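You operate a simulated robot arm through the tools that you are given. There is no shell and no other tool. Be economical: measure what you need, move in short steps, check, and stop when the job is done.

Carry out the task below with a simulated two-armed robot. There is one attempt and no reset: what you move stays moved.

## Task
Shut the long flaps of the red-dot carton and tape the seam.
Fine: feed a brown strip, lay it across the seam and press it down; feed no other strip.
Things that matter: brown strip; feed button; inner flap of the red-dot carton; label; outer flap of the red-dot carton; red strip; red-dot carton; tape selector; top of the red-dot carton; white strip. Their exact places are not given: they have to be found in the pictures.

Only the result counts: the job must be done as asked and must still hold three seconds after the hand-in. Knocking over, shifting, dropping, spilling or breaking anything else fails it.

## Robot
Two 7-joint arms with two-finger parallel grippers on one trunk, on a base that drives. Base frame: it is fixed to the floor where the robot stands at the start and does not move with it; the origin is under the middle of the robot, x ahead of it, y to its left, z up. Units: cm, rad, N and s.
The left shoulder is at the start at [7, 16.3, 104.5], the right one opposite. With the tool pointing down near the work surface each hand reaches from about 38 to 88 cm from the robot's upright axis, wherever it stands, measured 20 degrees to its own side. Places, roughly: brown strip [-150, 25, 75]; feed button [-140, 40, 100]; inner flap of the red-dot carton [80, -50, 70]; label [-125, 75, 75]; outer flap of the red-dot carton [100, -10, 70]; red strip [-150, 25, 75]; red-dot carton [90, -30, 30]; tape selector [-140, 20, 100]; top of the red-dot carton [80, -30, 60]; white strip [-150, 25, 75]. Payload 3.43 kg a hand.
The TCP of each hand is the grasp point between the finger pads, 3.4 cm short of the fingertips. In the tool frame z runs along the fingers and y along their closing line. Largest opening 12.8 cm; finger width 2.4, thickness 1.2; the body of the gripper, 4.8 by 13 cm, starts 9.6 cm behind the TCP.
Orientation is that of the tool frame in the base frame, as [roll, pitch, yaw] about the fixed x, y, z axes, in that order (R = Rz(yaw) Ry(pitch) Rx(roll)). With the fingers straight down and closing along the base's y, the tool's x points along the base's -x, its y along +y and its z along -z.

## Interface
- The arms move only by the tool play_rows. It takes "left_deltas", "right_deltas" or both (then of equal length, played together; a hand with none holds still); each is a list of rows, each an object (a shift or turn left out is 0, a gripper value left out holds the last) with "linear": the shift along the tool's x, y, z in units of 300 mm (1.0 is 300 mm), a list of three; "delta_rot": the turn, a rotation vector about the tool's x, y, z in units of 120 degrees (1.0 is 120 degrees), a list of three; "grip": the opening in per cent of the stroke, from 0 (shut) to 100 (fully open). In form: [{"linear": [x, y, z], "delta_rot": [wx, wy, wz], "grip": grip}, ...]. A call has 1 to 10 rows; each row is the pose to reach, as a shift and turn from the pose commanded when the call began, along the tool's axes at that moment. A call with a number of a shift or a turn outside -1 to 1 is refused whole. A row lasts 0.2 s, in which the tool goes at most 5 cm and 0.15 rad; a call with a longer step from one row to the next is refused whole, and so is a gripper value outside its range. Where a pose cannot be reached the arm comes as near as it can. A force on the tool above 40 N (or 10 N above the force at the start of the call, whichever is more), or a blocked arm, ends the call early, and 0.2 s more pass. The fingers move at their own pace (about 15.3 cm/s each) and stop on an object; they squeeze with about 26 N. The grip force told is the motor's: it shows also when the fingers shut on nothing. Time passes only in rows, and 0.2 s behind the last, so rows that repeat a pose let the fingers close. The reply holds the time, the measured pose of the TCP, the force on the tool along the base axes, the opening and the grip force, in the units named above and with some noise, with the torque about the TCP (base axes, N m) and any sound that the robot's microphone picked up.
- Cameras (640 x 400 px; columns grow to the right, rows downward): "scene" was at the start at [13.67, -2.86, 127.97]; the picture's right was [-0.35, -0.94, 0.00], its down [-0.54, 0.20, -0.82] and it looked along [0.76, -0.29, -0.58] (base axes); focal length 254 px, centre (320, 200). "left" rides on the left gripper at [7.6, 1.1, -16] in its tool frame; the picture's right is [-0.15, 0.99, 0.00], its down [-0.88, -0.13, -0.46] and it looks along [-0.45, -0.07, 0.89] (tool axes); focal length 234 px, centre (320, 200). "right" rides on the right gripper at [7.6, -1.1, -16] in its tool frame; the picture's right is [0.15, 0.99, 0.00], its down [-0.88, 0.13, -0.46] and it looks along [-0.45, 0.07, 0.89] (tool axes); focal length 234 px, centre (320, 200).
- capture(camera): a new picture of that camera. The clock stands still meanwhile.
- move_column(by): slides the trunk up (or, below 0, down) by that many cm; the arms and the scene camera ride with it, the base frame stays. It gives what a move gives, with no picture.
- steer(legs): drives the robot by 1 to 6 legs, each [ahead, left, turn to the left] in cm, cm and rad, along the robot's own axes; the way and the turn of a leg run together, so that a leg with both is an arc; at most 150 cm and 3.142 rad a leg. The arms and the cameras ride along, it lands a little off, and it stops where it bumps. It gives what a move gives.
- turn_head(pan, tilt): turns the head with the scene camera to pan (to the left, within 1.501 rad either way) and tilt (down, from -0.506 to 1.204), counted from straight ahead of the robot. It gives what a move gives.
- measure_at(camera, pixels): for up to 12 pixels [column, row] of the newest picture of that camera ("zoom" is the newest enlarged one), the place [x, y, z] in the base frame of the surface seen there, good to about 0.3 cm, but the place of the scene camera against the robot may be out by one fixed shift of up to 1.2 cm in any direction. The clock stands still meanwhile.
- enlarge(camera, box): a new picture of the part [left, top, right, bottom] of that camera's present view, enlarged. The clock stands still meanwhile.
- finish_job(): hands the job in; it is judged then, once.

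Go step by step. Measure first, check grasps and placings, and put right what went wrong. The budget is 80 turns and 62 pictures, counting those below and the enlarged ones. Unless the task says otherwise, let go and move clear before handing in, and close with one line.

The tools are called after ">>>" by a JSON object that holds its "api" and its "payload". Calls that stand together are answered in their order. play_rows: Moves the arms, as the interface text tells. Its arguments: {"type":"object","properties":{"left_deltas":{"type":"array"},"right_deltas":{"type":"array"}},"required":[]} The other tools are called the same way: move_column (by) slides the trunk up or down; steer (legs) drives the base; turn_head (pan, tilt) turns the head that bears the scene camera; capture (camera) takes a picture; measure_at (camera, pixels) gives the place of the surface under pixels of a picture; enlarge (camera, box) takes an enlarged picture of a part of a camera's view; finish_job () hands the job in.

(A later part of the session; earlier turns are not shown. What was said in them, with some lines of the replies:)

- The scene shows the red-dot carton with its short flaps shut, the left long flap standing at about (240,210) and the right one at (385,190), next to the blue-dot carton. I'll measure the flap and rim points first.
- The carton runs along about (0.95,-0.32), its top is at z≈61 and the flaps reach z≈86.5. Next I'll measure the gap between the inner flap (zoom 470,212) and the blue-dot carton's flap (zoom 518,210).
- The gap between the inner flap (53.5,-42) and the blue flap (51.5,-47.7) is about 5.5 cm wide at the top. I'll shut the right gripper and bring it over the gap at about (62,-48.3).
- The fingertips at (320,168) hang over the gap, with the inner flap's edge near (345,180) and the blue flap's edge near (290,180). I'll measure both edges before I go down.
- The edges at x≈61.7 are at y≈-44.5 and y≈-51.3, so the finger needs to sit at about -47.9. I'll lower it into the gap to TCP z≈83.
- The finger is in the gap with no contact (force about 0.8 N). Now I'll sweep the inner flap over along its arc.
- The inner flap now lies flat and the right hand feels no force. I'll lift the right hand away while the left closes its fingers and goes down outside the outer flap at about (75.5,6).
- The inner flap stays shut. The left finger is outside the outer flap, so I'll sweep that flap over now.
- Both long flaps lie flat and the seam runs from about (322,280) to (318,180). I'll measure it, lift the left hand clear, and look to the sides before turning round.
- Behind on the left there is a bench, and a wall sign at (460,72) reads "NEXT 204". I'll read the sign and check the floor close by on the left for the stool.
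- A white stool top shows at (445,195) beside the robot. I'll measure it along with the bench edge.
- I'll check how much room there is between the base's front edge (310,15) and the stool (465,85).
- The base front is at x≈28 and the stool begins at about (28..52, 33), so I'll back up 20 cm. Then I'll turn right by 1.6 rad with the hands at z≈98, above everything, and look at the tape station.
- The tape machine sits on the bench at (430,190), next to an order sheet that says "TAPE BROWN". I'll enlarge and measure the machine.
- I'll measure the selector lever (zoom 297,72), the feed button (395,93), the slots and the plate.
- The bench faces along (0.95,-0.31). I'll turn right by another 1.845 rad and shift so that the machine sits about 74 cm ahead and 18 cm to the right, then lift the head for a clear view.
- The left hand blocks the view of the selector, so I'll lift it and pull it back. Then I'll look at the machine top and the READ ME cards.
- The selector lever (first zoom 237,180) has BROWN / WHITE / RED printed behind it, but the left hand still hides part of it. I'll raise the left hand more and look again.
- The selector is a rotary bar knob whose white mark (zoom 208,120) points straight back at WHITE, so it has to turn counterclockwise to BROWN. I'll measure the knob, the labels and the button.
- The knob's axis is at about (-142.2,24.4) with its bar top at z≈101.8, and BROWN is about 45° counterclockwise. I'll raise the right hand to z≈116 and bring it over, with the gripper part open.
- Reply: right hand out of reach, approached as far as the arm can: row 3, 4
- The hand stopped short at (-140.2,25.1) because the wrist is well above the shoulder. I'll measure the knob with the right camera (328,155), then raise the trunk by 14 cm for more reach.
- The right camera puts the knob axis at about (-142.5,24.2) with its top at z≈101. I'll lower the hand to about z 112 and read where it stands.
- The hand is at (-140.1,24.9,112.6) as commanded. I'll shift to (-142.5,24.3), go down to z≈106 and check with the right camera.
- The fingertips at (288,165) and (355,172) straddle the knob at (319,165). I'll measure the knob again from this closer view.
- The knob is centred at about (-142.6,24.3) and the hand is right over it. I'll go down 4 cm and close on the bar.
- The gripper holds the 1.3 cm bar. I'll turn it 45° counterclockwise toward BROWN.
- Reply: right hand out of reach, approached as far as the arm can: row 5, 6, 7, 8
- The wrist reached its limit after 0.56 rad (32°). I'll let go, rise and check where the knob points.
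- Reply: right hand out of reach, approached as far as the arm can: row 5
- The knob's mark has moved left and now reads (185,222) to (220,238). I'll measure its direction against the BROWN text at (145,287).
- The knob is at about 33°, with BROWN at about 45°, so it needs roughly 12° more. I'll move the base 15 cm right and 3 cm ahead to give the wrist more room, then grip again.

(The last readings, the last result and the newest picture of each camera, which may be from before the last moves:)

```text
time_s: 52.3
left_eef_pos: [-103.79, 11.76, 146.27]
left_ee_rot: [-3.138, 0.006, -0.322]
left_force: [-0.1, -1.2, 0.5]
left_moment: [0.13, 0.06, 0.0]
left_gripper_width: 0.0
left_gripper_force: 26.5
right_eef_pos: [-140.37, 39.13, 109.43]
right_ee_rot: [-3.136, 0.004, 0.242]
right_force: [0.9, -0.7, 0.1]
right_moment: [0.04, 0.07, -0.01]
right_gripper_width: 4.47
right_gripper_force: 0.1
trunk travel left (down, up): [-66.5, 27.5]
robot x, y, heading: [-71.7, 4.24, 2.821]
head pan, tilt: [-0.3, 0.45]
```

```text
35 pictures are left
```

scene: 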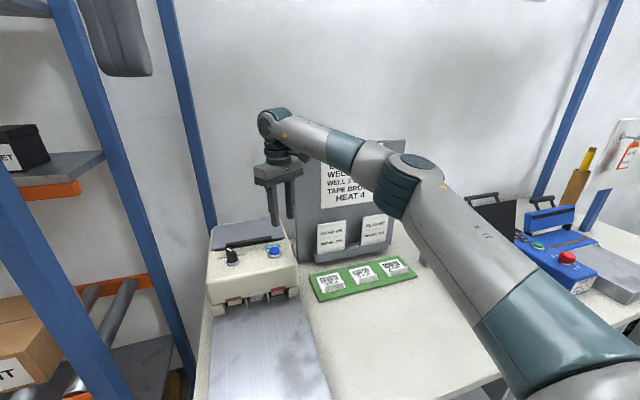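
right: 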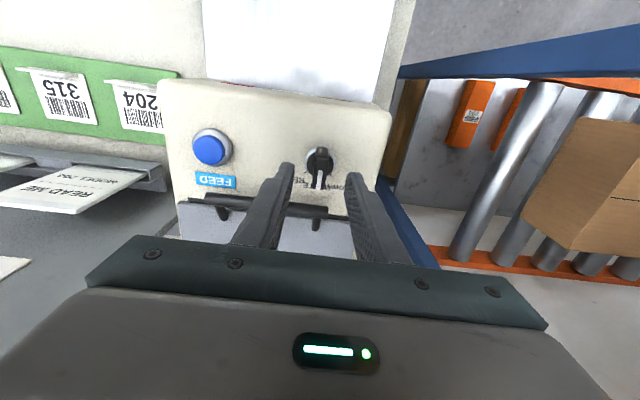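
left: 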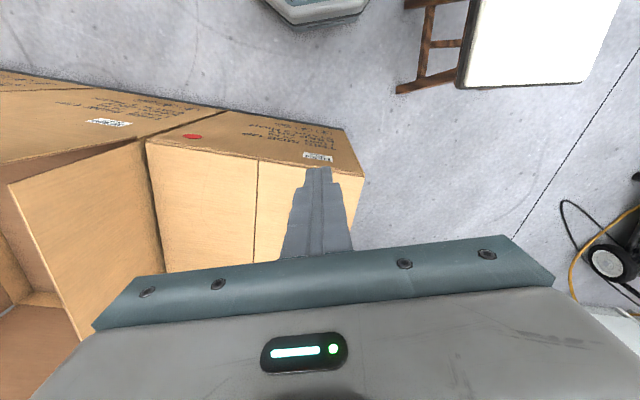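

The base moved as asked. I'll bring the right hand back over the knob at (-142.7,24.3), keeping yaw 0.24.

>>> {"api": "play_rows", "payload": {"right_deltas": [{"linear": [-0.05, 0.12, 0]}, {"linear": [-0.1, 0.24, 0]}, {"linear": [-0.15, 0.36, 0]}, {"linear": [-0.194, 0.459, 0]}, {"linear": [-0.194, 0.459, 0.06]}, {"linear": [-0.194, 0.459, 0.1]}, {"linear": [-0.194, 0.459, 0.1]}]}}

>>> {"api": "capture", "payload": {"camera": "right"}}

```text
time_s: 53.9
left_eef_pos: [-104.18, 12.07, 146.17]
left_ee_rot: [-3.142, 0.002, -0.323]
left_force: [-0.3, 0.4, -0.4]
left_moment: [0.03, 0.01, -0.02]
left_gripper_width: 0.0
left_gripper_force: 25.6
right_eef_pos: [-142.92, 24.54, 106.08]
right_ee_rot: [-3.139, 0.004, 0.24]
right_force: [-1.1, 0.8, -0.8]
right_moment: [0.04, 0.02, -0.03]
right_gripper_width: 4.49
right_gripper_force: 0.1
trunk travel left (down, up): [-66.5, 27.5]
robot x, y, heading: [-72.02, 4.27, 2.816]
head pan, tilt: [-0.3, 0.45]
```

```text
34 pictures are left
```

right: 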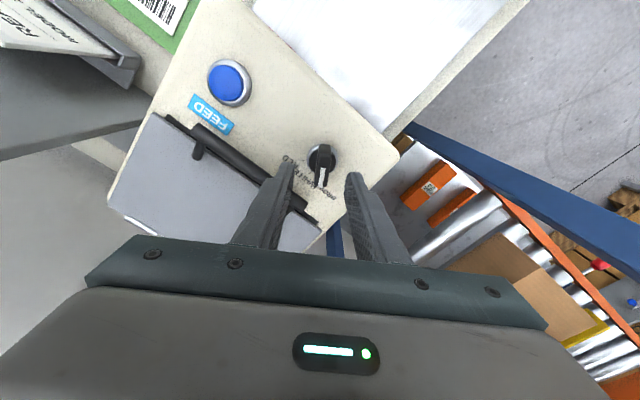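

The fingers straddle the knob, which lines up with the hand. I'll go down, grip and turn a further 0.23 rad.

>>> {"api": "play_rows", "payload": {"right_deltas": [{"linear": [0.007, 0.01, 0.07]}, {"linear": [0.007, 0.01, 0.138]}, {"linear": [0.007, 0.01, 0.138], "grip": 0}, {"linear": [0.007, 0.01, 0.138], "grip": 0}, {"linear": [0.007, 0.01, 0.138], "grip": 0}, {"linear": [0.007, 0.01, 0.138], "delta_rot": [0, 0, -0.04], "grip": 0}, {"linear": [0.007, 0.01, 0.138], "delta_rot": [0, 0, -0.08], "grip": 0}, {"linear": [0.007, 0.01, 0.138], "delta_rot": [0, 0, -0.11], "grip": 0}, {"linear": [0.007, 0.01, 0.138], "delta_rot": [0, 0, -0.11], "grip": 0}]}}

```text
time_s: 55.9
left_eef_pos: [-104.33, 12.25, 146.12]
left_ee_rot: [-3.141, 0.001, -0.325]
left_force: [-0.7, 0.7, -0.6]
left_moment: [0.01, -0.02, 0.03]
left_gripper_width: 0.01
left_gripper_force: 25.8
right_eef_pos: [-142.71, 24.42, 101.92]
right_ee_rot: [3.14, 0.0, 0.408]
right_force: [8.8, -3.1, -12.1]
right_moment: [-1.09, 0.44, 0.04]
right_gripper_width: 1.29
right_gripper_force: 45.2
right hand out of reach, approached as far as the arm can: row 8, 9
trunk travel left (down, up): [-66.5, 27.5]
robot x, y, heading: [-72.27, 4.39, 2.819]
head pan, tilt: [-0.3, 0.45]
```

The wrist stopped at yaw 0.408, a total of 42°. I'll let go, rise and check whether that sits on BROWN.

>>> {"api": "play_rows", "payload": {"right_deltas": [{"grip": 35}, {"grip": 35}, {"linear": [0, 0, -0.1], "grip": 35}, {"linear": [0, 0, -0.2], "grip": 35}, {"linear": [0, 0, -0.22], "grip": 35}]}}

>>> {"api": "enlarge", "payload": {"camera": "scene", "box": [200, 220, 300, 290]}}

>>> {"api": "capture", "payload": {"camera": "right"}}

```text
time_s: 57.1
left_eef_pos: [-104.25, 12.15, 146.15]
left_ee_rot: [3.141, 0.0, -0.325]
left_force: [-0.7, 0.3, -0.2]
left_moment: [-0.03, -0.01, -0.01]
left_gripper_width: 0.0
left_gripper_force: 26.0
right_eef_pos: [-142.76, 24.42, 105.84]
right_ee_rot: [-3.14, 0.002, 0.405]
right_force: [-0.1, 0.0, -0.6]
right_moment: [-0.01, 0.02, 0.0]
right_gripper_width: 4.5
right_gripper_force: 0.0
right hand out of reach, approached as far as the arm can: row 4, 5
trunk travel left (down, up): [-66.5, 27.5]
robot x, y, heading: [-71.8, 4.21, 2.823]
head pan, tilt: [-0.3, 0.45]
```

```text
5.71 times, centred on (250, 255) of scene
```

zoom: 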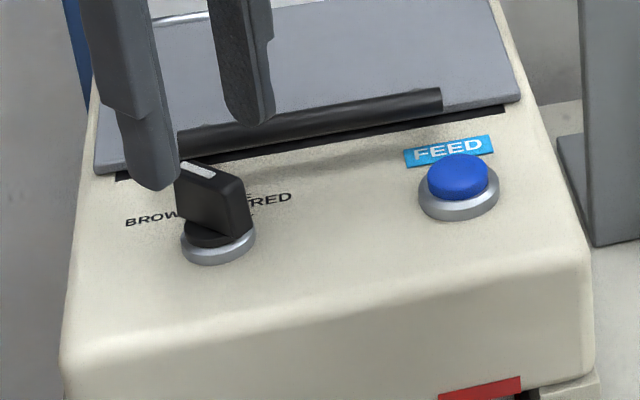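

```text
32 pictures are left
```

right: 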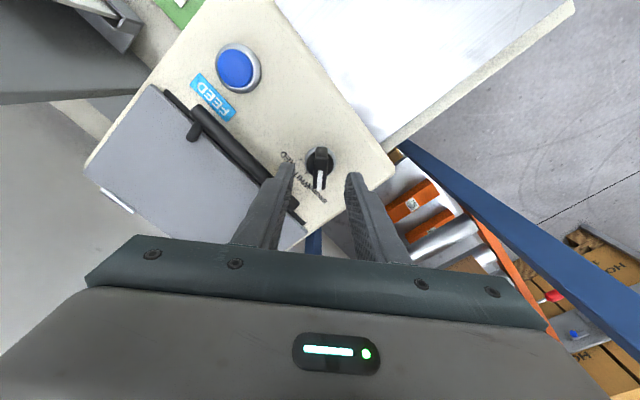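

Seen from the right camera, the mark points down toward the end of the text. I'll enlarge it to read the label against the pointer.

>>> {"api": "enlarge", "payload": {"camera": "right", "box": [270, 125, 370, 215]}}

```text
4.44 times, centred on (320, 170) of right
```

zoom: 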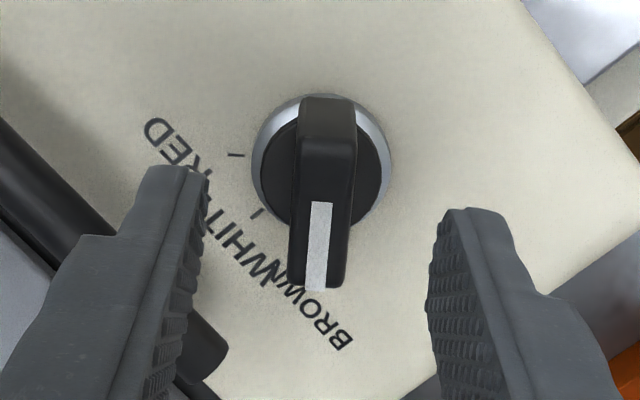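

The RED tick is at (237,155) and the WHITE tick at (258,213). The BROWN tick should be hidden under the bar, so I'll measure the ticks and mark to confirm the angle.

>>> {"api": "measure_at", "payload": {"camera": "zoom", "pixels": [[237, 155], [258, 213], [262, 165], [389, 160], [325, 100], [320, 206], [316, 286], [340, 340], [150, 125]]}}

```text
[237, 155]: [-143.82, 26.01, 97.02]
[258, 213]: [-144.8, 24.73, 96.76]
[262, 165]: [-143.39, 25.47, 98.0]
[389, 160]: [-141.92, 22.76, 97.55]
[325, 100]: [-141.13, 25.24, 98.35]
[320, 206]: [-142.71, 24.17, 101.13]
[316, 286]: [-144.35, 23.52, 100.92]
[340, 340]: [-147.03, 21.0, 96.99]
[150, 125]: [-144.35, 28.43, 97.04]
```

The bar points at about 202–203° against an expected BROWN of about 206°, clearly on BROWN. I'll measure the button from this view, then close the fingers, straighten the hand and move above it.

>>> {"api": "measure_at", "payload": {"camera": "right", "pixels": [[236, 68], [220, 68], [252, 68], [236, 52], [236, 85]]}}

>>> {"api": "play_rows", "payload": {"right_deltas": [{"linear": [0, 0, -0.01], "delta_rot": [0, 0, 0.07]}, {"linear": [0, 0, -0.05], "delta_rot": [0, 0, 0.14]}, {"linear": [0.05, -0.06, -0.09], "delta_rot": [0, 0, 0.21], "grip": 0}, {"linear": [0.12, -0.13, -0.09], "delta_rot": [0, 0, 0.28], "grip": 0}, {"linear": [0.19, -0.2, -0.09], "delta_rot": [0, 0, 0.346], "grip": 0}, {"linear": [0.25, -0.274, -0.09], "delta_rot": [0, 0, 0.346], "grip": 0}, {"linear": [0.25, -0.274, -0.09], "delta_rot": [0, 0, 0.346], "grip": 0}]}}

>>> {"api": "capture", "payload": {"camera": "right"}}

```text
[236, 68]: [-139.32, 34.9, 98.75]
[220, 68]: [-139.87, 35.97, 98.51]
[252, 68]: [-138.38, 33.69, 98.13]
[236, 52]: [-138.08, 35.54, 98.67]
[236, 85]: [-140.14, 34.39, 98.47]
```

```text
time_s: 58.7
left_eef_pos: [-104.46, 12.0, 146.11]
left_ee_rot: [-3.141, -0.001, -0.323]
left_force: [0.0, 0.2, 0.3]
left_moment: [0.02, 0.0, -0.01]
left_gripper_width: 0.0
left_gripper_force: 25.8
right_eef_pos: [-139.16, 34.8, 108.5]
right_ee_rot: [-3.139, 0.001, -0.319]
right_force: [-0.1, 0.3, 0.1]
right_moment: [0.05, 0.01, 0.0]
right_gripper_width: 0.0
right_gripper_force: 26.7
trunk travel left (down, up): [-66.5, 27.5]
robot x, y, heading: [-71.81, 4.67, 2.82]
head pan, tilt: [-0.3, 0.45]
```

```text
30 pictures are left
```

right: 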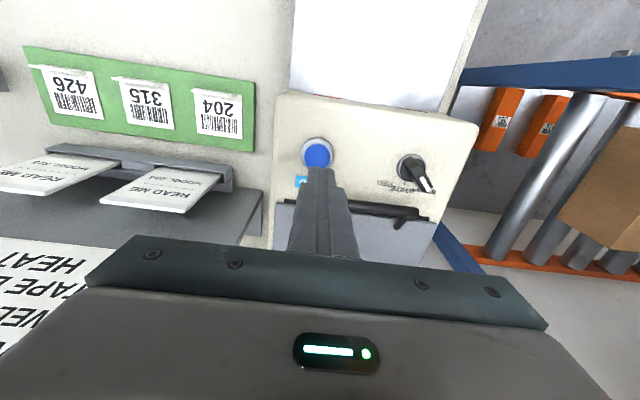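

The fingers are over the button (318,153), and from here the knob (417,170) can be seen. I'll check it once more before pressing.

>>> {"api": "enlarge", "payload": {"camera": "right", "box": [365, 135, 465, 205]}}

```text
5.71 times, centred on (415, 170) of right
```

zoom: 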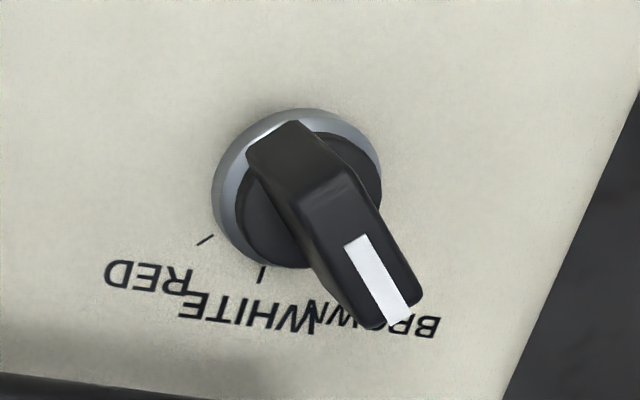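

The pointer sits on BROWN. I'll press the feed button once, slowly, and come back up.

>>> {"api": "play_rows", "payload": {"right_deltas": [{"linear": [-0.003, 0, 0.1]}, {"linear": [-0.003, 0, 0.18]}, {"linear": [-0.003, 0, 0.205]}, {"linear": [-0.003, 0, 0.218]}, {"linear": [-0.003, 0, 0.23]}, {"linear": [-0.003, 0, 0.238]}]}}

```text
time_s: 60.1
left_eef_pos: [-104.33, 12.15, 145.99]
left_ee_rot: [3.14, 0.003, -0.327]
left_force: [0.3, 0.0, 0.1]
left_moment: [0.02, -0.07, -0.01]
left_gripper_width: 0.0
left_gripper_force: 26.1
right_eef_pos: [-139.31, 34.95, 101.59]
right_ee_rot: [-3.141, 0.004, -0.317]
right_force: [-3.7, 2.3, 9.0]
right_moment: [0.04, 0.09, -0.01]
right_gripper_width: 0.0
right_gripper_force: 25.4
trunk travel left (down, up): [-66.5, 27.5]
robot x, y, heading: [-71.99, 4.47, 2.816]
head pan, tilt: [-0.3, 0.45]
heard: click
```

A click was heard. I'll lift off and look at the machine.

>>> {"api": "play_rows", "payload": {"right_deltas": [{"linear": [0, 0, -0.1]}, {"linear": [0, 0, -0.2]}, {"linear": [0, 0, -0.3]}]}}

>>> {"api": "turn_head", "payload": {"pan": -0.2, "tilt": 0.75}}

>>> {"api": "capture", "payload": {"camera": "scene"}}

```text
time_s: 60.9
left_eef_pos: [-104.35, 12.03, 146.05]
left_ee_rot: [-3.141, 0.001, -0.325]
left_force: [0.4, 0.1, 0.9]
left_moment: [0.02, 0.0, -0.02]
left_gripper_width: 0.0
left_gripper_force: 26.4
right_eef_pos: [-139.18, 34.82, 110.37]
right_ee_rot: [-3.139, 0.0, -0.315]
right_force: [-0.5, 1.4, 0.0]
right_moment: [-0.01, 0.04, -0.01]
right_gripper_width: 0.0
right_gripper_force: 26.0
trunk travel left (down, up): [-66.5, 27.5]
robot x, y, heading: [-72.06, 4.49, 2.815]
head pan, tilt: [-0.3, 0.45]
```

```text
time_s: 61.7
left_eef_pos: [-104.38, 12.15, 146.05]
left_ee_rot: [-3.142, 0.001, -0.325]
left_force: [0.2, 0.4, -0.1]
left_moment: [-0.01, -0.03, 0.01]
left_gripper_width: 0.0
left_gripper_force: 26.2
right_eef_pos: [-139.17, 34.92, 110.41]
right_ee_rot: [-3.142, 0.002, -0.316]
right_force: [0.4, 1.0, 0.0]
right_moment: [-0.01, 0.02, -0.01]
right_gripper_width: 0.0
right_gripper_force: 26.4
trunk travel left (down, up): [-66.5, 27.5]
robot x, y, heading: [-71.78, 4.82, 2.814]
head pan, tilt: [-0.201, 0.75]
```

```text
28 pictures are left
```

scene: 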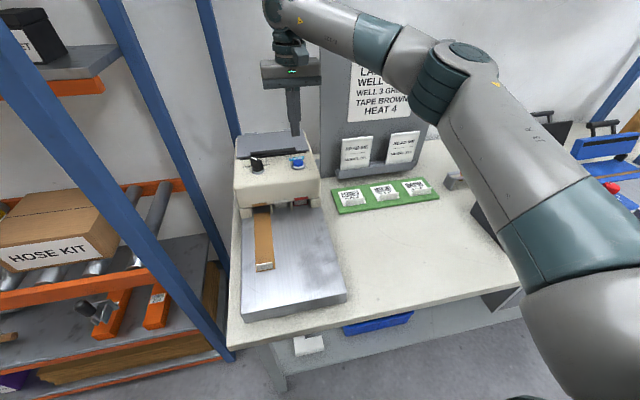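

The brown strip came out of the left slot and lies on the plate, (258,205) to (263,270). I'll look at it closely.

>>> {"api": "enlarge", "payload": {"camera": "scene", "box": [225, 185, 345, 315]}}

```text
3.08 times, centred on (285, 250) of scene
```

zoom: 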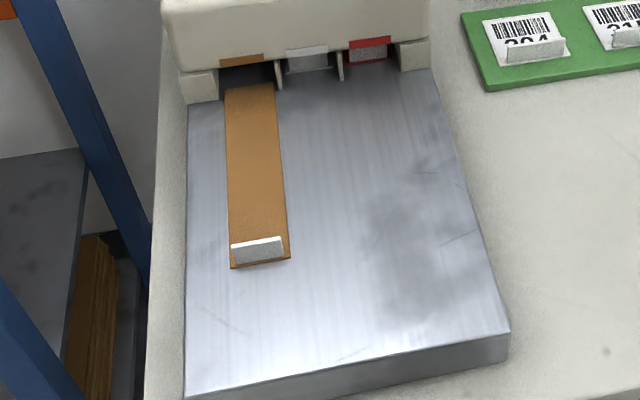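

The strip has an upright white tab at its near end (zoom 257,250), which is the thing to grip. I'll measure it.

>>> {"api": "measure_at", "payload": {"camera": "zoom", "pixels": [[236, 244], [278, 240], [234, 261], [282, 258], [257, 252], [232, 266], [288, 257], [228, 92], [272, 86], [250, 170], [257, 241]]}}

```text
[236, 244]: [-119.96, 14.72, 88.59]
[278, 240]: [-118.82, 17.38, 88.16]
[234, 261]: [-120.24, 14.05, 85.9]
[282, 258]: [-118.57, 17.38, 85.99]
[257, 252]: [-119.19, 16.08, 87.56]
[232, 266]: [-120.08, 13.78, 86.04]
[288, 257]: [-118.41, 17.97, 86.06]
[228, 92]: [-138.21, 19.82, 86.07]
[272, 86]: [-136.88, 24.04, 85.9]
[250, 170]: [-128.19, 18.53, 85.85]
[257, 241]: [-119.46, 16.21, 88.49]
```

The tab stands at about (-119.4,15.9), roughly 3 cm wide across and 2.5 cm high, so I need the fingers to close along the robot's ahead direction. I'll move the right hand aside, and bring the left hand over while turning it 85° counterclockwise.

>>> {"api": "play_rows", "payload": {"right_deltas": [{"linear": [0.07, -0.06, 0]}, {"linear": [0.13, -0.12, 0]}, {"linear": [0.2, -0.18, 0]}, {"linear": [0.27, -0.24, 0]}, {"linear": [0.34, -0.3, 0]}, {"linear": [0.41, -0.36, 0]}, {"linear": [0.47, -0.42, 0]}, {"linear": [0.53, -0.48, 0]}, {"linear": [0.6, -0.54, 0]}, {"linear": [0.66, -0.6, 0]}], "left_deltas": [{"linear": [-0.05, 0.004, 0.087], "delta_rot": [0, 0, -0.071], "grip": 35}, {"linear": [-0.1, 0.008, 0.174], "delta_rot": [0, 0, -0.142]}, {"linear": [-0.154, 0.012, 0.26], "delta_rot": [0, 0, -0.213]}, {"linear": [-0.206, 0.016, 0.347], "delta_rot": [0, 0, -0.284]}, {"linear": [-0.257, 0.02, 0.434], "delta_rot": [0, 0, -0.355]}, {"linear": [-0.308, 0.024, 0.52], "delta_rot": [0, 0, -0.426]}, {"linear": [-0.36, 0.028, 0.607], "delta_rot": [0, 0, -0.497]}, {"linear": [-0.41, 0.032, 0.694], "delta_rot": [0, 0, -0.568]}, {"linear": [-0.463, 0.036, 0.78], "delta_rot": [0, 0, -0.639]}, {"linear": [-0.514, 0.04, 0.867], "delta_rot": [0, 0, -0.71]}]}}

```text
time_s: 63.9
left_eef_pos: [-119.28, 15.99, 120.04]
left_ee_rot: [3.141, 0.002, 1.166]
left_force: [-0.2, 1.0, 0.0]
left_moment: [-0.01, -0.02, 0.0]
left_gripper_width: 4.49
left_gripper_force: 0.0
right_eef_pos: [-114.86, 45.98, 110.45]
right_ee_rot: [-3.141, 0.002, -0.316]
right_force: [-0.2, 0.8, -0.7]
right_moment: [-0.04, 0.03, -0.02]
right_gripper_width: 0.03
right_gripper_force: 26.2
trunk travel left (down, up): [-66.5, 27.5]
robot x, y, heading: [-71.82, 4.64, 2.816]
head pan, tilt: [-0.201, 0.75]
```

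The rotation is reachable. I'll turn the last 0.08 rad, go down to z≈102 and check with the left camera.

>>> {"api": "play_rows", "payload": {"left_deltas": [{"linear": [0, 0, 0.15], "delta_rot": [0, 0, -0.039]}, {"linear": [0, 0, 0.3], "delta_rot": [0, 0, -0.039]}, {"linear": [0, 0, 0.45], "delta_rot": [0, 0, -0.039]}, {"linear": [0, 0, 0.6], "delta_rot": [0, 0, -0.039]}, {"linear": [0, 0, 0.6], "delta_rot": [0, 0, -0.039]}]}}

>>> {"api": "capture", "payload": {"camera": "left"}}

```text
time_s: 65.1
left_eef_pos: [-119.41, 15.82, 102.08]
left_ee_rot: [-3.141, -0.003, 1.245]
left_force: [0.2, -0.1, -0.4]
left_moment: [0.04, 0.01, -0.01]
left_gripper_width: 4.48
left_gripper_force: 0.0
right_eef_pos: [-114.67, 45.83, 110.44]
right_ee_rot: [-3.14, 0.002, -0.315]
right_force: [-0.6, 0.4, -0.6]
right_moment: [0.03, -0.01, -0.01]
right_gripper_width: 0.0
right_gripper_force: 26.1
trunk travel left (down, up): [-66.5, 27.5]
robot x, y, heading: [-71.67, 5.01, 2.813]
head pan, tilt: [-0.201, 0.75]
```

```text
26 pictures are left
```

left: 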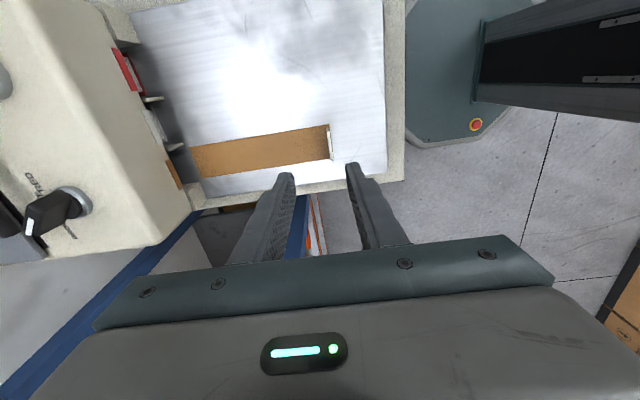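

The tab shows at (330,142) between the finger lines. I'll measure it from this camera.

>>> {"api": "measure_at", "payload": {"camera": "left", "pixels": [[330, 128], [330, 142], [331, 157], [326, 127], [327, 158], [200, 150], [205, 175], [300, 145], [290, 178], [350, 168]]}}

```text
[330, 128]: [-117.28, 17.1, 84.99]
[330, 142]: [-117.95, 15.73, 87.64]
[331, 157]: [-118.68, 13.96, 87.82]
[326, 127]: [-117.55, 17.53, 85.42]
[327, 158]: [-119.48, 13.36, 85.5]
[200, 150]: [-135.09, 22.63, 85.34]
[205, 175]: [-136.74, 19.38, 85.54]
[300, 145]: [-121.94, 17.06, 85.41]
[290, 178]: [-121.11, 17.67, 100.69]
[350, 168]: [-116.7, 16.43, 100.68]
```

The left camera puts the tab centre at about (-118.0,15.5) with its top at 87.8 and the plate at 85.3. I'll correct by 1.4 cm, go down to TCP z≈89.3 and close.

>>> {"api": "play_rows", "payload": {"left_deltas": [{"linear": [0.005, 0.047, 0.1]}, {"linear": [0.005, 0.047, 0.22]}, {"linear": [0.005, 0.047, 0.34]}, {"linear": [0.005, 0.047, 0.4]}, {"linear": [0.005, 0.047, 0.426]}, {"linear": [0.005, 0.047, 0.426]}]}}

>>> {"api": "capture", "payload": {"camera": "left"}}

>>> {"api": "enlarge", "payload": {"camera": "scene", "box": [225, 185, 345, 315]}}

```text
time_s: 66.5
left_eef_pos: [-118.15, 15.73, 89.36]
left_ee_rot: [3.135, 0.0, 1.241]
left_force: [0.1, 0.6, -0.4]
left_moment: [0.0, 0.05, 0.02]
left_gripper_width: 4.47
left_gripper_force: 0.0
left hand out of reach, approached as far as the arm can: row 5, 6
right_eef_pos: [-114.62, 45.86, 110.4]
right_ee_rot: [-3.141, 0.001, -0.316]
right_force: [-0.3, -0.5, 0.5]
right_moment: [0.01, 0.03, 0.01]
right_gripper_width: 0.0
right_gripper_force: 25.8
trunk travel left (down, up): [-66.5, 27.5]
robot x, y, heading: [-71.91, 4.49, 2.813]
head pan, tilt: [-0.201, 0.75]
```

```text
25 pictures are left
```

left: 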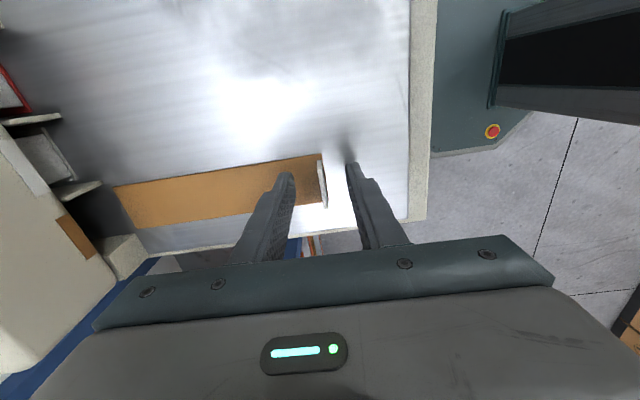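

```text
3.08 times, centred on (285, 250) of scene
```

zoom: 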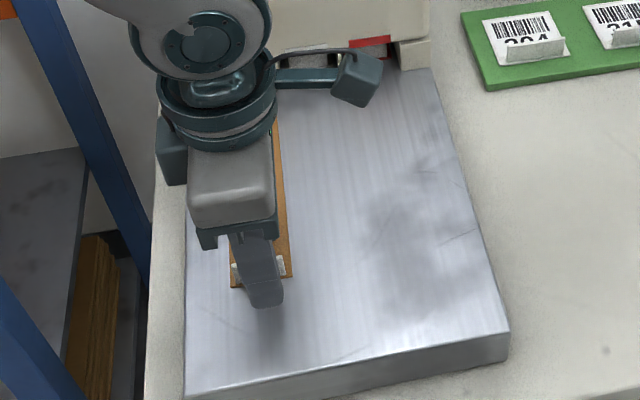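

The tab (322,180) stands between the finger pads. I'll close on it.

>>> {"api": "play_rows", "payload": {"left_deltas": [{"grip": 0}, {"grip": 0}, {"grip": 0}, {"grip": 0}]}}

```text
time_s: 67.5
left_eef_pos: [-118.18, 15.8, 89.54]
left_ee_rot: [3.136, -0.001, 1.243]
left_force: [0.1, 0.3, 0.6]
left_moment: [0.02, 0.03, 0.0]
left_gripper_width: 0.27
left_gripper_force: 26.1
right_eef_pos: [-114.79, 45.85, 110.28]
right_ee_rot: [-3.141, 0.003, -0.316]
right_force: [0.1, 0.1, 0.7]
right_moment: [0.0, -0.04, -0.03]
right_gripper_width: 0.0
right_gripper_force: 26.2
trunk travel left (down, up): [-66.5, 27.5]
robot x, y, heading: [-71.64, 4.15, 2.821]
head pan, tilt: [-0.201, 0.75]
```

The tab is held (0.27 cm thick). I'll lift slightly, pull the strip out toward the robot, then raise it.

>>> {"api": "play_rows", "payload": {"left_deltas": [{"linear": [0, 0.03, -0.02]}, {"linear": [0, 0.1, -0.05]}, {"linear": [0, 0.15, -0.12]}, {"linear": [0, 0.18, -0.25]}, {"linear": [0, 0.18, -0.38]}, {"linear": [0, 0.18, -0.5]}]}}

>>> {"api": "capture", "payload": {"camera": "scene"}}

>>> {"api": "capture", "payload": {"camera": "left"}}

```text
time_s: 68.9
left_eef_pos: [-113.21, 13.97, 104.55]
left_ee_rot: [-3.14, 0.0, 1.244]
left_force: [0.3, -0.5, 0.4]
left_moment: [0.01, -0.01, 0.01]
left_gripper_width: 0.25
left_gripper_force: 25.8
left hand out of reach, approached as far as the arm can: row 2
right_eef_pos: [-114.63, 45.77, 110.46]
right_ee_rot: [-3.141, 0.002, -0.316]
right_force: [0.1, -0.2, 0.4]
right_moment: [0.03, -0.03, -0.01]
right_gripper_width: 0.01
right_gripper_force: 25.7
trunk travel left (down, up): [-66.5, 27.5]
robot x, y, heading: [-71.74, 4.94, 2.819]
head pan, tilt: [-0.201, 0.75]
```

```text
23 pictures are left
```

scene: 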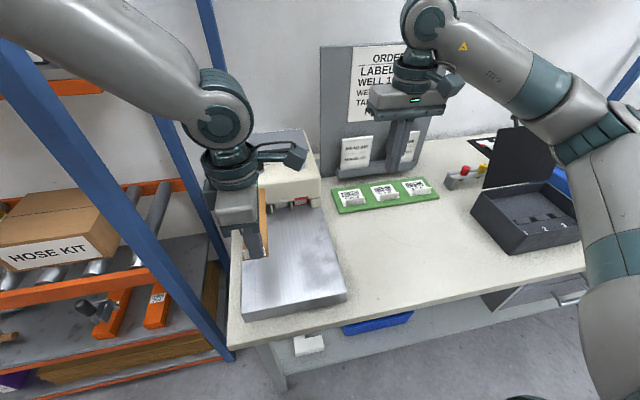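

```text
22 pictures are left
```

left: 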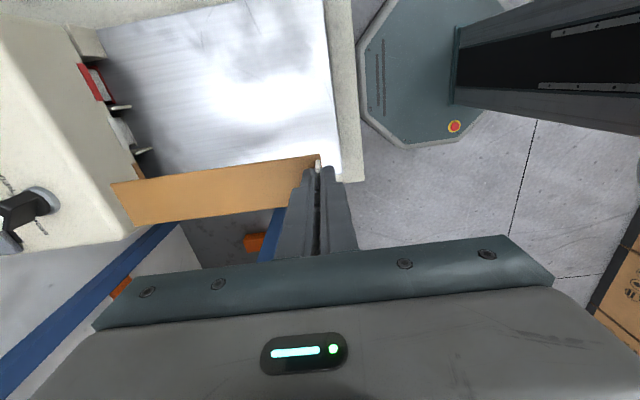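

The strip hangs rigid and level from the left hand and is clear of the plate. I'll back away 60 cm, turn around to the left and face along the carton's seam.

>>> {"api": "steer", "payload": {"legs": [[-60, 0, 0], [0, 0, 1.57], [0, 0, 1.566]]}}

>>> {"api": "turn_head", "payload": {"pan": 0, "tilt": 0.7}}

>>> {"api": "capture", "payload": {"camera": "scene"}}

```text
time_s: 79.9
left_eef_pos: [25.78, -24.34, 104.55]
left_ee_rot: [-3.14, -0.001, -1.905]
left_force: [0.0, 0.0, -1.1]
left_moment: [0.0, 0.02, -0.01]
left_gripper_width: 0.28
left_gripper_force: 25.9
right_eef_pos: [27.23, -56.14, 110.47]
right_ee_rot: [-3.14, 0.003, 2.818]
right_force: [0.3, 0.3, -0.9]
right_moment: [-0.01, -0.03, -0.01]
right_gripper_width: 0.0
right_gripper_force: 25.8
trunk travel left (down, up): [-66.5, 27.5]
robot x, y, heading: [-15.21, -14.79, -0.329]
head pan, tilt: [-0.201, 0.75]
```

```text
time_s: 80.6
left_eef_pos: [25.77, -24.3, 104.48]
left_ee_rot: [-3.141, -0.001, -1.905]
left_force: [-0.4, 0.3, 0.2]
left_moment: [-0.02, -0.02, 0.0]
left_gripper_width: 0.25
left_gripper_force: 25.6
right_eef_pos: [27.17, -56.26, 110.46]
right_ee_rot: [-3.141, 0.002, 2.816]
right_force: [-0.2, 0.5, 0.2]
right_moment: [0.0, 0.0, 0.02]
right_gripper_width: 0.0
right_gripper_force: 26.0
trunk travel left (down, up): [-66.5, 27.5]
robot x, y, heading: [-15.3, -14.21, -0.33]
head pan, tilt: [0.0, 0.7]
```

```text
21 pictures are left
```

scene: 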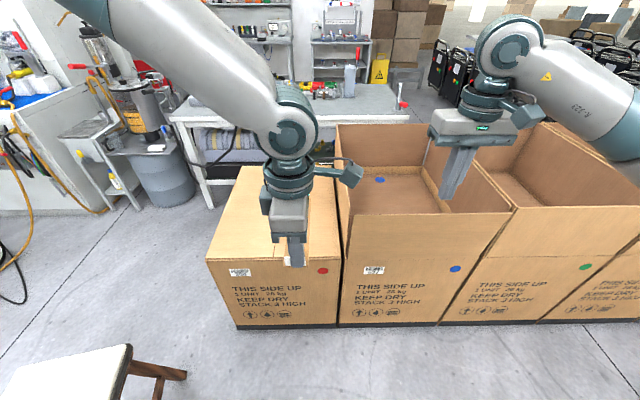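

The flaps are still shut and the strip is still held. I'll drive left 13 and ahead 29 to stand before the seam, then lower the trunk by 14 cm, which leaves the right hand's tips at about z 93, above the blue flaps at 87.

>>> {"api": "steer", "payload": {"legs": [[0, 12.8, 0], [29, 0, 0]]}}

>>> {"api": "move_column", "payload": {"by": -14}}

>>> {"api": "capture", "payload": {"camera": "scene"}}

>>> {"api": "capture", "payload": {"camera": "left"}}

```text
time_s: 83.5
left_eef_pos: [57.01, -21.63, 104.55]
left_ee_rot: [-3.141, 0.001, -1.907]
left_force: [0.5, 0.2, -0.8]
left_moment: [-0.01, 0.03, 0.06]
left_gripper_width: 0.25
left_gripper_force: 26.0
right_eef_pos: [58.15, -53.41, 110.52]
right_ee_rot: [3.141, 0.002, 2.814]
right_force: [-1.0, 0.4, 0.0]
right_moment: [-0.03, 0.02, 0.01]
right_gripper_width: 0.0
right_gripper_force: 25.6
trunk travel left (down, up): [-66.5, 27.5]
robot x, y, heading: [15.86, -11.52, -0.337]
head pan, tilt: [0.0, 0.7]
```

```text
time_s: 85.2
left_eef_pos: [57.02, -21.72, 90.52]
left_ee_rot: [-3.14, 0.001, -1.908]
left_force: [0.6, 0.2, -0.8]
left_moment: [0.01, 0.02, -0.02]
left_gripper_width: 0.26
left_gripper_force: 25.8
right_eef_pos: [58.17, -53.46, 96.39]
right_ee_rot: [3.14, 0.003, 2.815]
right_force: [-0.4, 0.4, -0.8]
right_moment: [-0.02, -0.02, 0.03]
right_gripper_width: 0.0
right_gripper_force: 26.1
trunk travel left (down, up): [-52.5, 41.5]
robot x, y, heading: [15.82, -11.77, -0.332]
head pan, tilt: [0.0, 0.7]
```

```text
20 pictures are left
```

scene: 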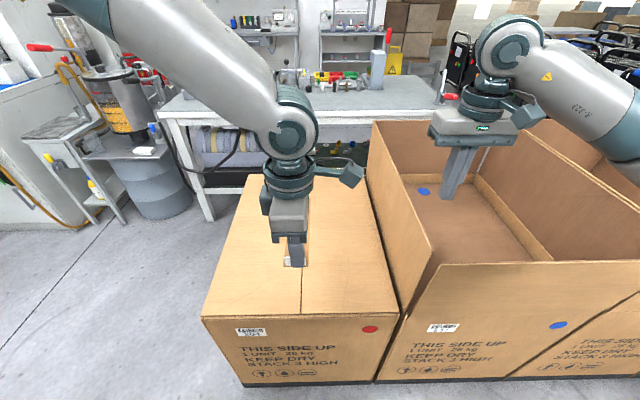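

```text
19 pictures are left
```

left: 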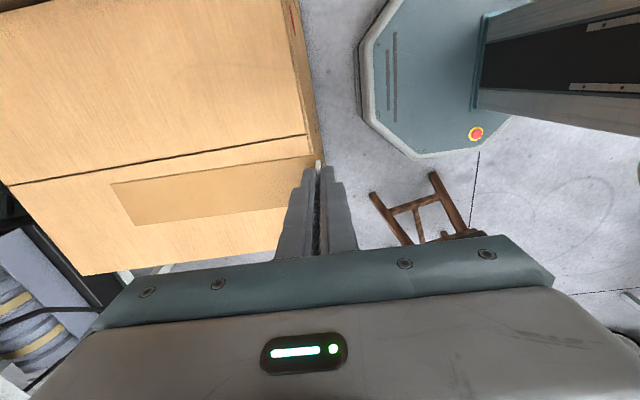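

The seam is visible in the left camera from (15,185) to (305,135). I'll measure it and the carton top in the hand's own frame.

>>> {"api": "measure_at", "payload": {"camera": "left", "pixels": [[300, 136], [200, 153], [100, 170], [30, 182], [250, 110], [150, 120], [60, 210], [115, 185], [130, 220]]}}

```text
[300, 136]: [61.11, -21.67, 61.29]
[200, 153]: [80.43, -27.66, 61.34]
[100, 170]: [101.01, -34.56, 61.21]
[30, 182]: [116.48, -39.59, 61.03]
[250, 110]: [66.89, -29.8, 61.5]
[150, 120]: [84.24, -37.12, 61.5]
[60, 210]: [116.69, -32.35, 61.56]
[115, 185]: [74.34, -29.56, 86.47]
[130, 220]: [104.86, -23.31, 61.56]
```

The seam runs through (80.4,-27.7,61.3) along (0.95,-0.31). I'll put the left TCP at about (80.8,-18.3) while turning the hand clockwise 1.5 rad, so the strip points right across the seam.

>>> {"api": "play_rows", "payload": {"left_deltas": [{"linear": [-0.037, -0.071, 0], "delta_rot": [0, 0, 0.071]}, {"linear": [-0.074, -0.142, 0], "delta_rot": [0, 0, 0.142]}, {"linear": [-0.111, -0.213, 0], "delta_rot": [0, 0, 0.213]}, {"linear": [-0.148, -0.284, 0], "delta_rot": [0, 0, 0.284]}, {"linear": [-0.185, -0.355, 0], "delta_rot": [0, 0, 0.355]}, {"linear": [-0.221, -0.427, 0], "delta_rot": [0, 0, 0.426]}, {"linear": [-0.258, -0.498, 0], "delta_rot": [0, 0, 0.497]}, {"linear": [-0.295, -0.569, 0], "delta_rot": [0, 0, 0.568]}, {"linear": [-0.332, -0.64, 0], "delta_rot": [0, 0, 0.639]}, {"linear": [-0.369, -0.711, 0], "delta_rot": [0, 0, 0.71]}]}}

```text
time_s: 87.4
left_eef_pos: [80.83, -18.26, 90.67]
left_ee_rot: [-3.141, 0.0, 2.887]
left_force: [-0.5, 0.6, -0.1]
left_moment: [0.03, 0.05, 0.01]
left_gripper_width: 0.26
left_gripper_force: 25.6
right_eef_pos: [58.35, -53.51, 96.38]
right_ee_rot: [3.141, 0.001, 2.815]
right_force: [-0.1, 0.2, -0.7]
right_moment: [0.01, 0.04, 0.01]
right_gripper_width: 0.01
right_gripper_force: 25.4
trunk travel left (down, up): [-52.5, 41.5]
robot x, y, heading: [15.69, -11.57, -0.335]
head pan, tilt: [0.0, 0.7]
```

Now the last 0.06 rad of turn, and down to z≈74 for a check with both cameras.

>>> {"api": "play_rows", "payload": {"left_deltas": [{"linear": [0, 0, 0.14], "delta_rot": [0, 0, 0.028]}, {"linear": [0, 0, 0.28], "delta_rot": [0, 0, 0.028]}, {"linear": [0, 0, 0.42], "delta_rot": [0, 0, 0.028]}, {"linear": [0, 0, 0.55], "delta_rot": [0, 0, 0.028]}, {"linear": [0, 0, 0.55], "delta_rot": [0, 0, 0.028]}]}}

>>> {"api": "capture", "payload": {"camera": "left"}}

>>> {"api": "capture", "payload": {"camera": "scene"}}

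```text
time_s: 88.6
left_eef_pos: [80.77, -18.29, 74.14]
left_ee_rot: [3.141, 0.002, 2.829]
left_force: [0.3, -1.4, 0.0]
left_moment: [0.03, -0.01, -0.01]
left_gripper_width: 0.26
left_gripper_force: 26.4
right_eef_pos: [58.18, -53.51, 96.47]
right_ee_rot: [3.141, 0.002, 2.815]
right_force: [-0.1, -0.1, -0.5]
right_moment: [0.01, 0.01, 0.03]
right_gripper_width: 0.01
right_gripper_force: 26.1
trunk travel left (down, up): [-52.5, 41.5]
robot x, y, heading: [15.69, -11.77, -0.333]
head pan, tilt: [0.0, 0.7]
```

```text
18 pictures are left
```

left: 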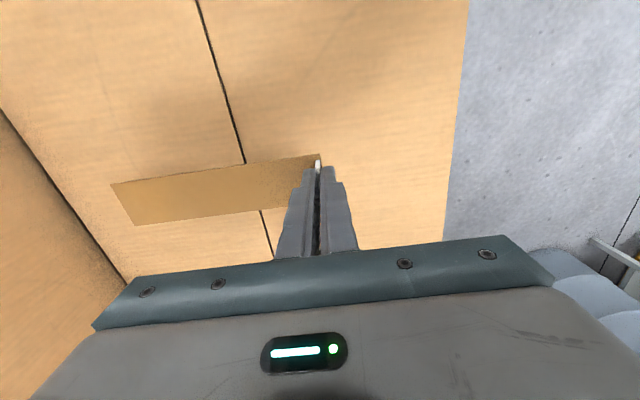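

```text
17 pictures are left
```

scene: 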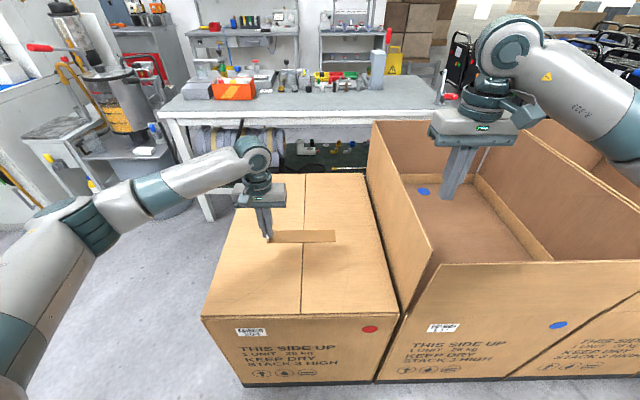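

The strip lies across the seam in view, with its far end at (112..132,185..222). I'll measure the strip ends and the seam right beside it.

>>> {"api": "measure_at", "payload": {"camera": "left", "pixels": [[114, 187], [134, 221], [310, 160], [240, 160], [263, 213], [200, 195], [236, 140], [266, 228]]}}

```text
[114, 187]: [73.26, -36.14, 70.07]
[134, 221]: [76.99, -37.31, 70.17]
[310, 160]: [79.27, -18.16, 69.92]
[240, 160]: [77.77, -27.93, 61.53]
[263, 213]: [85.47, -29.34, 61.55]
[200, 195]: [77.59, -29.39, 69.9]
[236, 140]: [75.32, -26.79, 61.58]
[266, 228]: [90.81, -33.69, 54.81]
```

The strip's centre is at about (78.0,-27.3) against a seam at y≈-27.6 there, which is good. I'll lower it 8.4 cm onto the carton, slowly at the end.

>>> {"api": "play_rows", "payload": {"left_deltas": [{"linear": [0, -0.01, 0.12]}, {"linear": [0, -0.01, 0.2]}, {"linear": [0, -0.01, 0.25]}, {"linear": [0, -0.01, 0.27]}, {"linear": [0, -0.01, 0.28]}, {"linear": [0, -0.01, 0.285]}]}}

>>> {"api": "enlarge", "payload": {"camera": "scene", "box": [220, 180, 380, 290]}}

```text
time_s: 90.0
left_eef_pos: [80.71, -18.59, 65.53]
left_ee_rot: [3.141, 0.0, 2.831]
left_force: [-0.9, 0.0, -0.5]
left_moment: [0.0, 0.03, 0.02]
left_gripper_width: 0.0
left_gripper_force: 26.4
right_eef_pos: [58.28, -53.5, 96.38]
right_ee_rot: [3.141, -0.002, 2.814]
right_force: [-0.2, 0.5, -0.2]
right_moment: [0.01, 0.04, 0.0]
right_gripper_width: 0.0
right_gripper_force: 26.3
trunk travel left (down, up): [-52.5, 41.5]
robot x, y, heading: [15.97, -11.72, -0.338]
head pan, tilt: [0.0, 0.7]
```

```text
3.64 times, centred on (300, 235) of scene
```

zoom: 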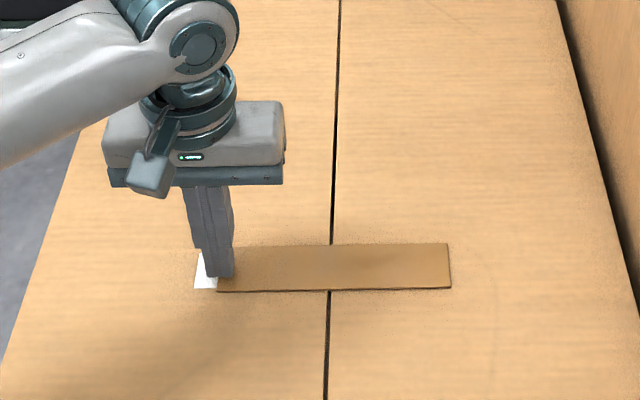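

The strip lies across the seam and its tab has folded down, leaving the gripper empty (0.0). I'll press the strip with the closed fingertips, starting at the seam.

>>> {"api": "play_rows", "payload": {"left_deltas": [{"linear": [0, 0, -0.06]}, {"linear": [0, -0.15, -0.06]}, {"linear": [0, -0.3, -0.06]}, {"linear": [0, -0.3, -0.01]}, {"linear": [0, -0.3, 0.015]}, {"linear": [0, -0.3, 0.025]}, {"linear": [0, -0.3, 0.032]}, {"linear": [0, -0.3, 0.032]}]}}

```text
time_s: 91.8
left_eef_pos: [77.91, -27.02, 64.97]
left_ee_rot: [3.141, 0.009, 2.83]
left_force: [3.5, 4.8, 31.8]
left_moment: [0.16, -0.07, 0.02]
left_gripper_width: 0.0
left_gripper_force: 26.1
right_eef_pos: [58.05, -53.39, 96.69]
right_ee_rot: [3.141, 0.004, 2.815]
right_force: [0.7, -0.1, 0.2]
right_moment: [0.01, 0.0, -0.01]
right_gripper_width: 0.01
right_gripper_force: 25.9
trunk travel left (down, up): [-52.5, 41.5]
robot x, y, heading: [15.8, -11.59, -0.341]
head pan, tilt: [0.0, 0.7]
```

I pressed with 32 N right over the seam. Next come both halves of the strip, 6 cm to either side.

>>> {"api": "play_rows", "payload": {"left_deltas": [{"linear": [0, 0, -0.05]}, {"linear": [0, -0.13, -0.05]}, {"linear": [0, -0.22, -0.04]}, {"linear": [0, -0.22, -0.015]}, {"linear": [0, -0.22, -0.003]}, {"linear": [0, -0.22, -0.003]}, {"linear": [0, -0.22, -0.04]}, {"linear": [0, -0.1, -0.05]}]}}

>>> {"api": "play_rows", "payload": {"left_deltas": [{"linear": [0, 0.13, 0]}, {"linear": [0, 0.26, 0]}, {"linear": [0, 0.3, 0.01]}, {"linear": [0, 0.3, 0.035]}, {"linear": [0, 0.3, 0.047]}, {"linear": [0, 0.3, 0.047]}]}}

```text
time_s: 93.6
left_eef_pos: [77.14, -29.9, 66.05]
left_ee_rot: [-3.14, 0.0, 2.829]
left_force: [-0.5, 0.2, -0.3]
left_moment: [0.0, 0.06, -0.01]
left_gripper_width: 0.02
left_gripper_force: 26.0
right_eef_pos: [58.32, -53.37, 96.5]
right_ee_rot: [-3.139, 0.002, 2.815]
right_force: [0.2, 0.7, 0.6]
right_moment: [-0.02, 0.04, -0.02]
right_gripper_width: 0.0
right_gripper_force: 25.4
trunk travel left (down, up): [-52.5, 41.5]
robot x, y, heading: [15.8, -11.65, -0.339]
head pan, tilt: [0.0, 0.7]
```

```text
time_s: 95.0
left_eef_pos: [79.69, -21.34, 65.02]
left_ee_rot: [-3.141, 0.008, 2.831]
left_force: [-0.3, 2.5, 24.7]
left_moment: [0.1, 0.06, -0.09]
left_gripper_width: 0.01
left_gripper_force: 26.2
right_eef_pos: [58.13, -53.43, 96.6]
right_ee_rot: [3.141, 0.002, 2.816]
right_force: [0.4, -0.2, 0.7]
right_moment: [0.02, -0.01, -0.03]
right_gripper_width: 0.0
right_gripper_force: 26.1
trunk travel left (down, up): [-52.5, 41.5]
robot x, y, heading: [15.83, -11.78, -0.335]
head pan, tilt: [0.0, 0.7]
```

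Both sides were pressed with about 25–30 N. I'll lift the hand clear and inspect the strip.

>>> {"api": "play_rows", "payload": {"left_deltas": [{"linear": [0, 0, -0.15]}, {"linear": [0, 0, -0.3]}, {"linear": [0, 0, -0.45]}, {"linear": [0.1, 0, -0.55]}, {"linear": [0.2, 0.05, -0.65]}, {"linear": [0.3, 0.1, -0.75]}, {"linear": [0.4, 0.2, -0.8]}]}}

>>> {"api": "capture", "payload": {"camera": "scene"}}

>>> {"api": "enlarge", "payload": {"camera": "scene", "box": [220, 180, 380, 290]}}

```text
time_s: 96.6
left_eef_pos: [70.13, -11.81, 88.55]
left_ee_rot: [-3.14, 0.001, 2.828]
left_force: [-0.3, 0.3, -0.5]
left_moment: [-0.04, 0.0, -0.03]
left_gripper_width: 0.01
left_gripper_force: 26.1
right_eef_pos: [58.26, -53.25, 96.42]
right_ee_rot: [-3.14, 0.002, 2.813]
right_force: [-0.2, 0.2, 0.0]
right_moment: [-0.03, -0.04, -0.02]
right_gripper_width: 0.0
right_gripper_force: 26.0
trunk travel left (down, up): [-52.5, 41.5]
robot x, y, heading: [15.73, -11.69, -0.336]
head pan, tilt: [0.0, 0.7]
```

```text
15 pictures are left
```

scene: 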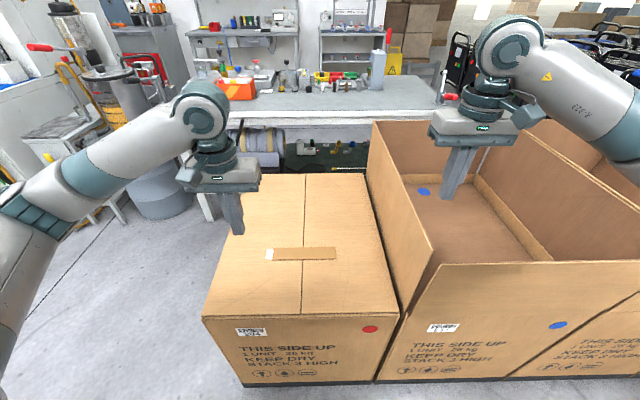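

```text
3.64 times, centred on (300, 235) of scene
```

zoom: 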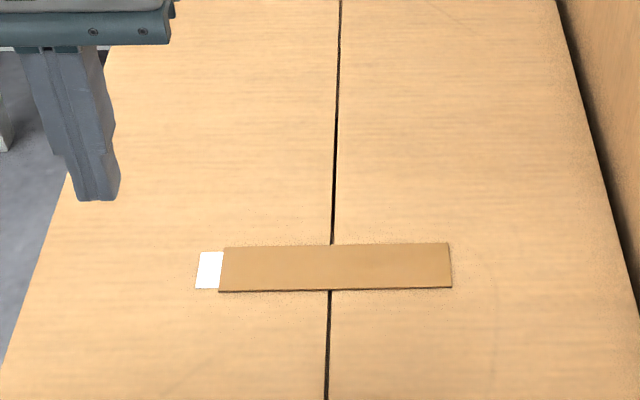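

The brown strip lies flat and centred across the seam, both flaps are shut, both hands are clear and nothing else has moved. I'm handing in.

>>> {"api": "finish_job", "payload": {}}

```text
The job is handed in.
```

The red-dot carton's long flaps are shut and one brown strip is pressed down across the seam. It was the only strip fed, and I saw nothing else disturbed.
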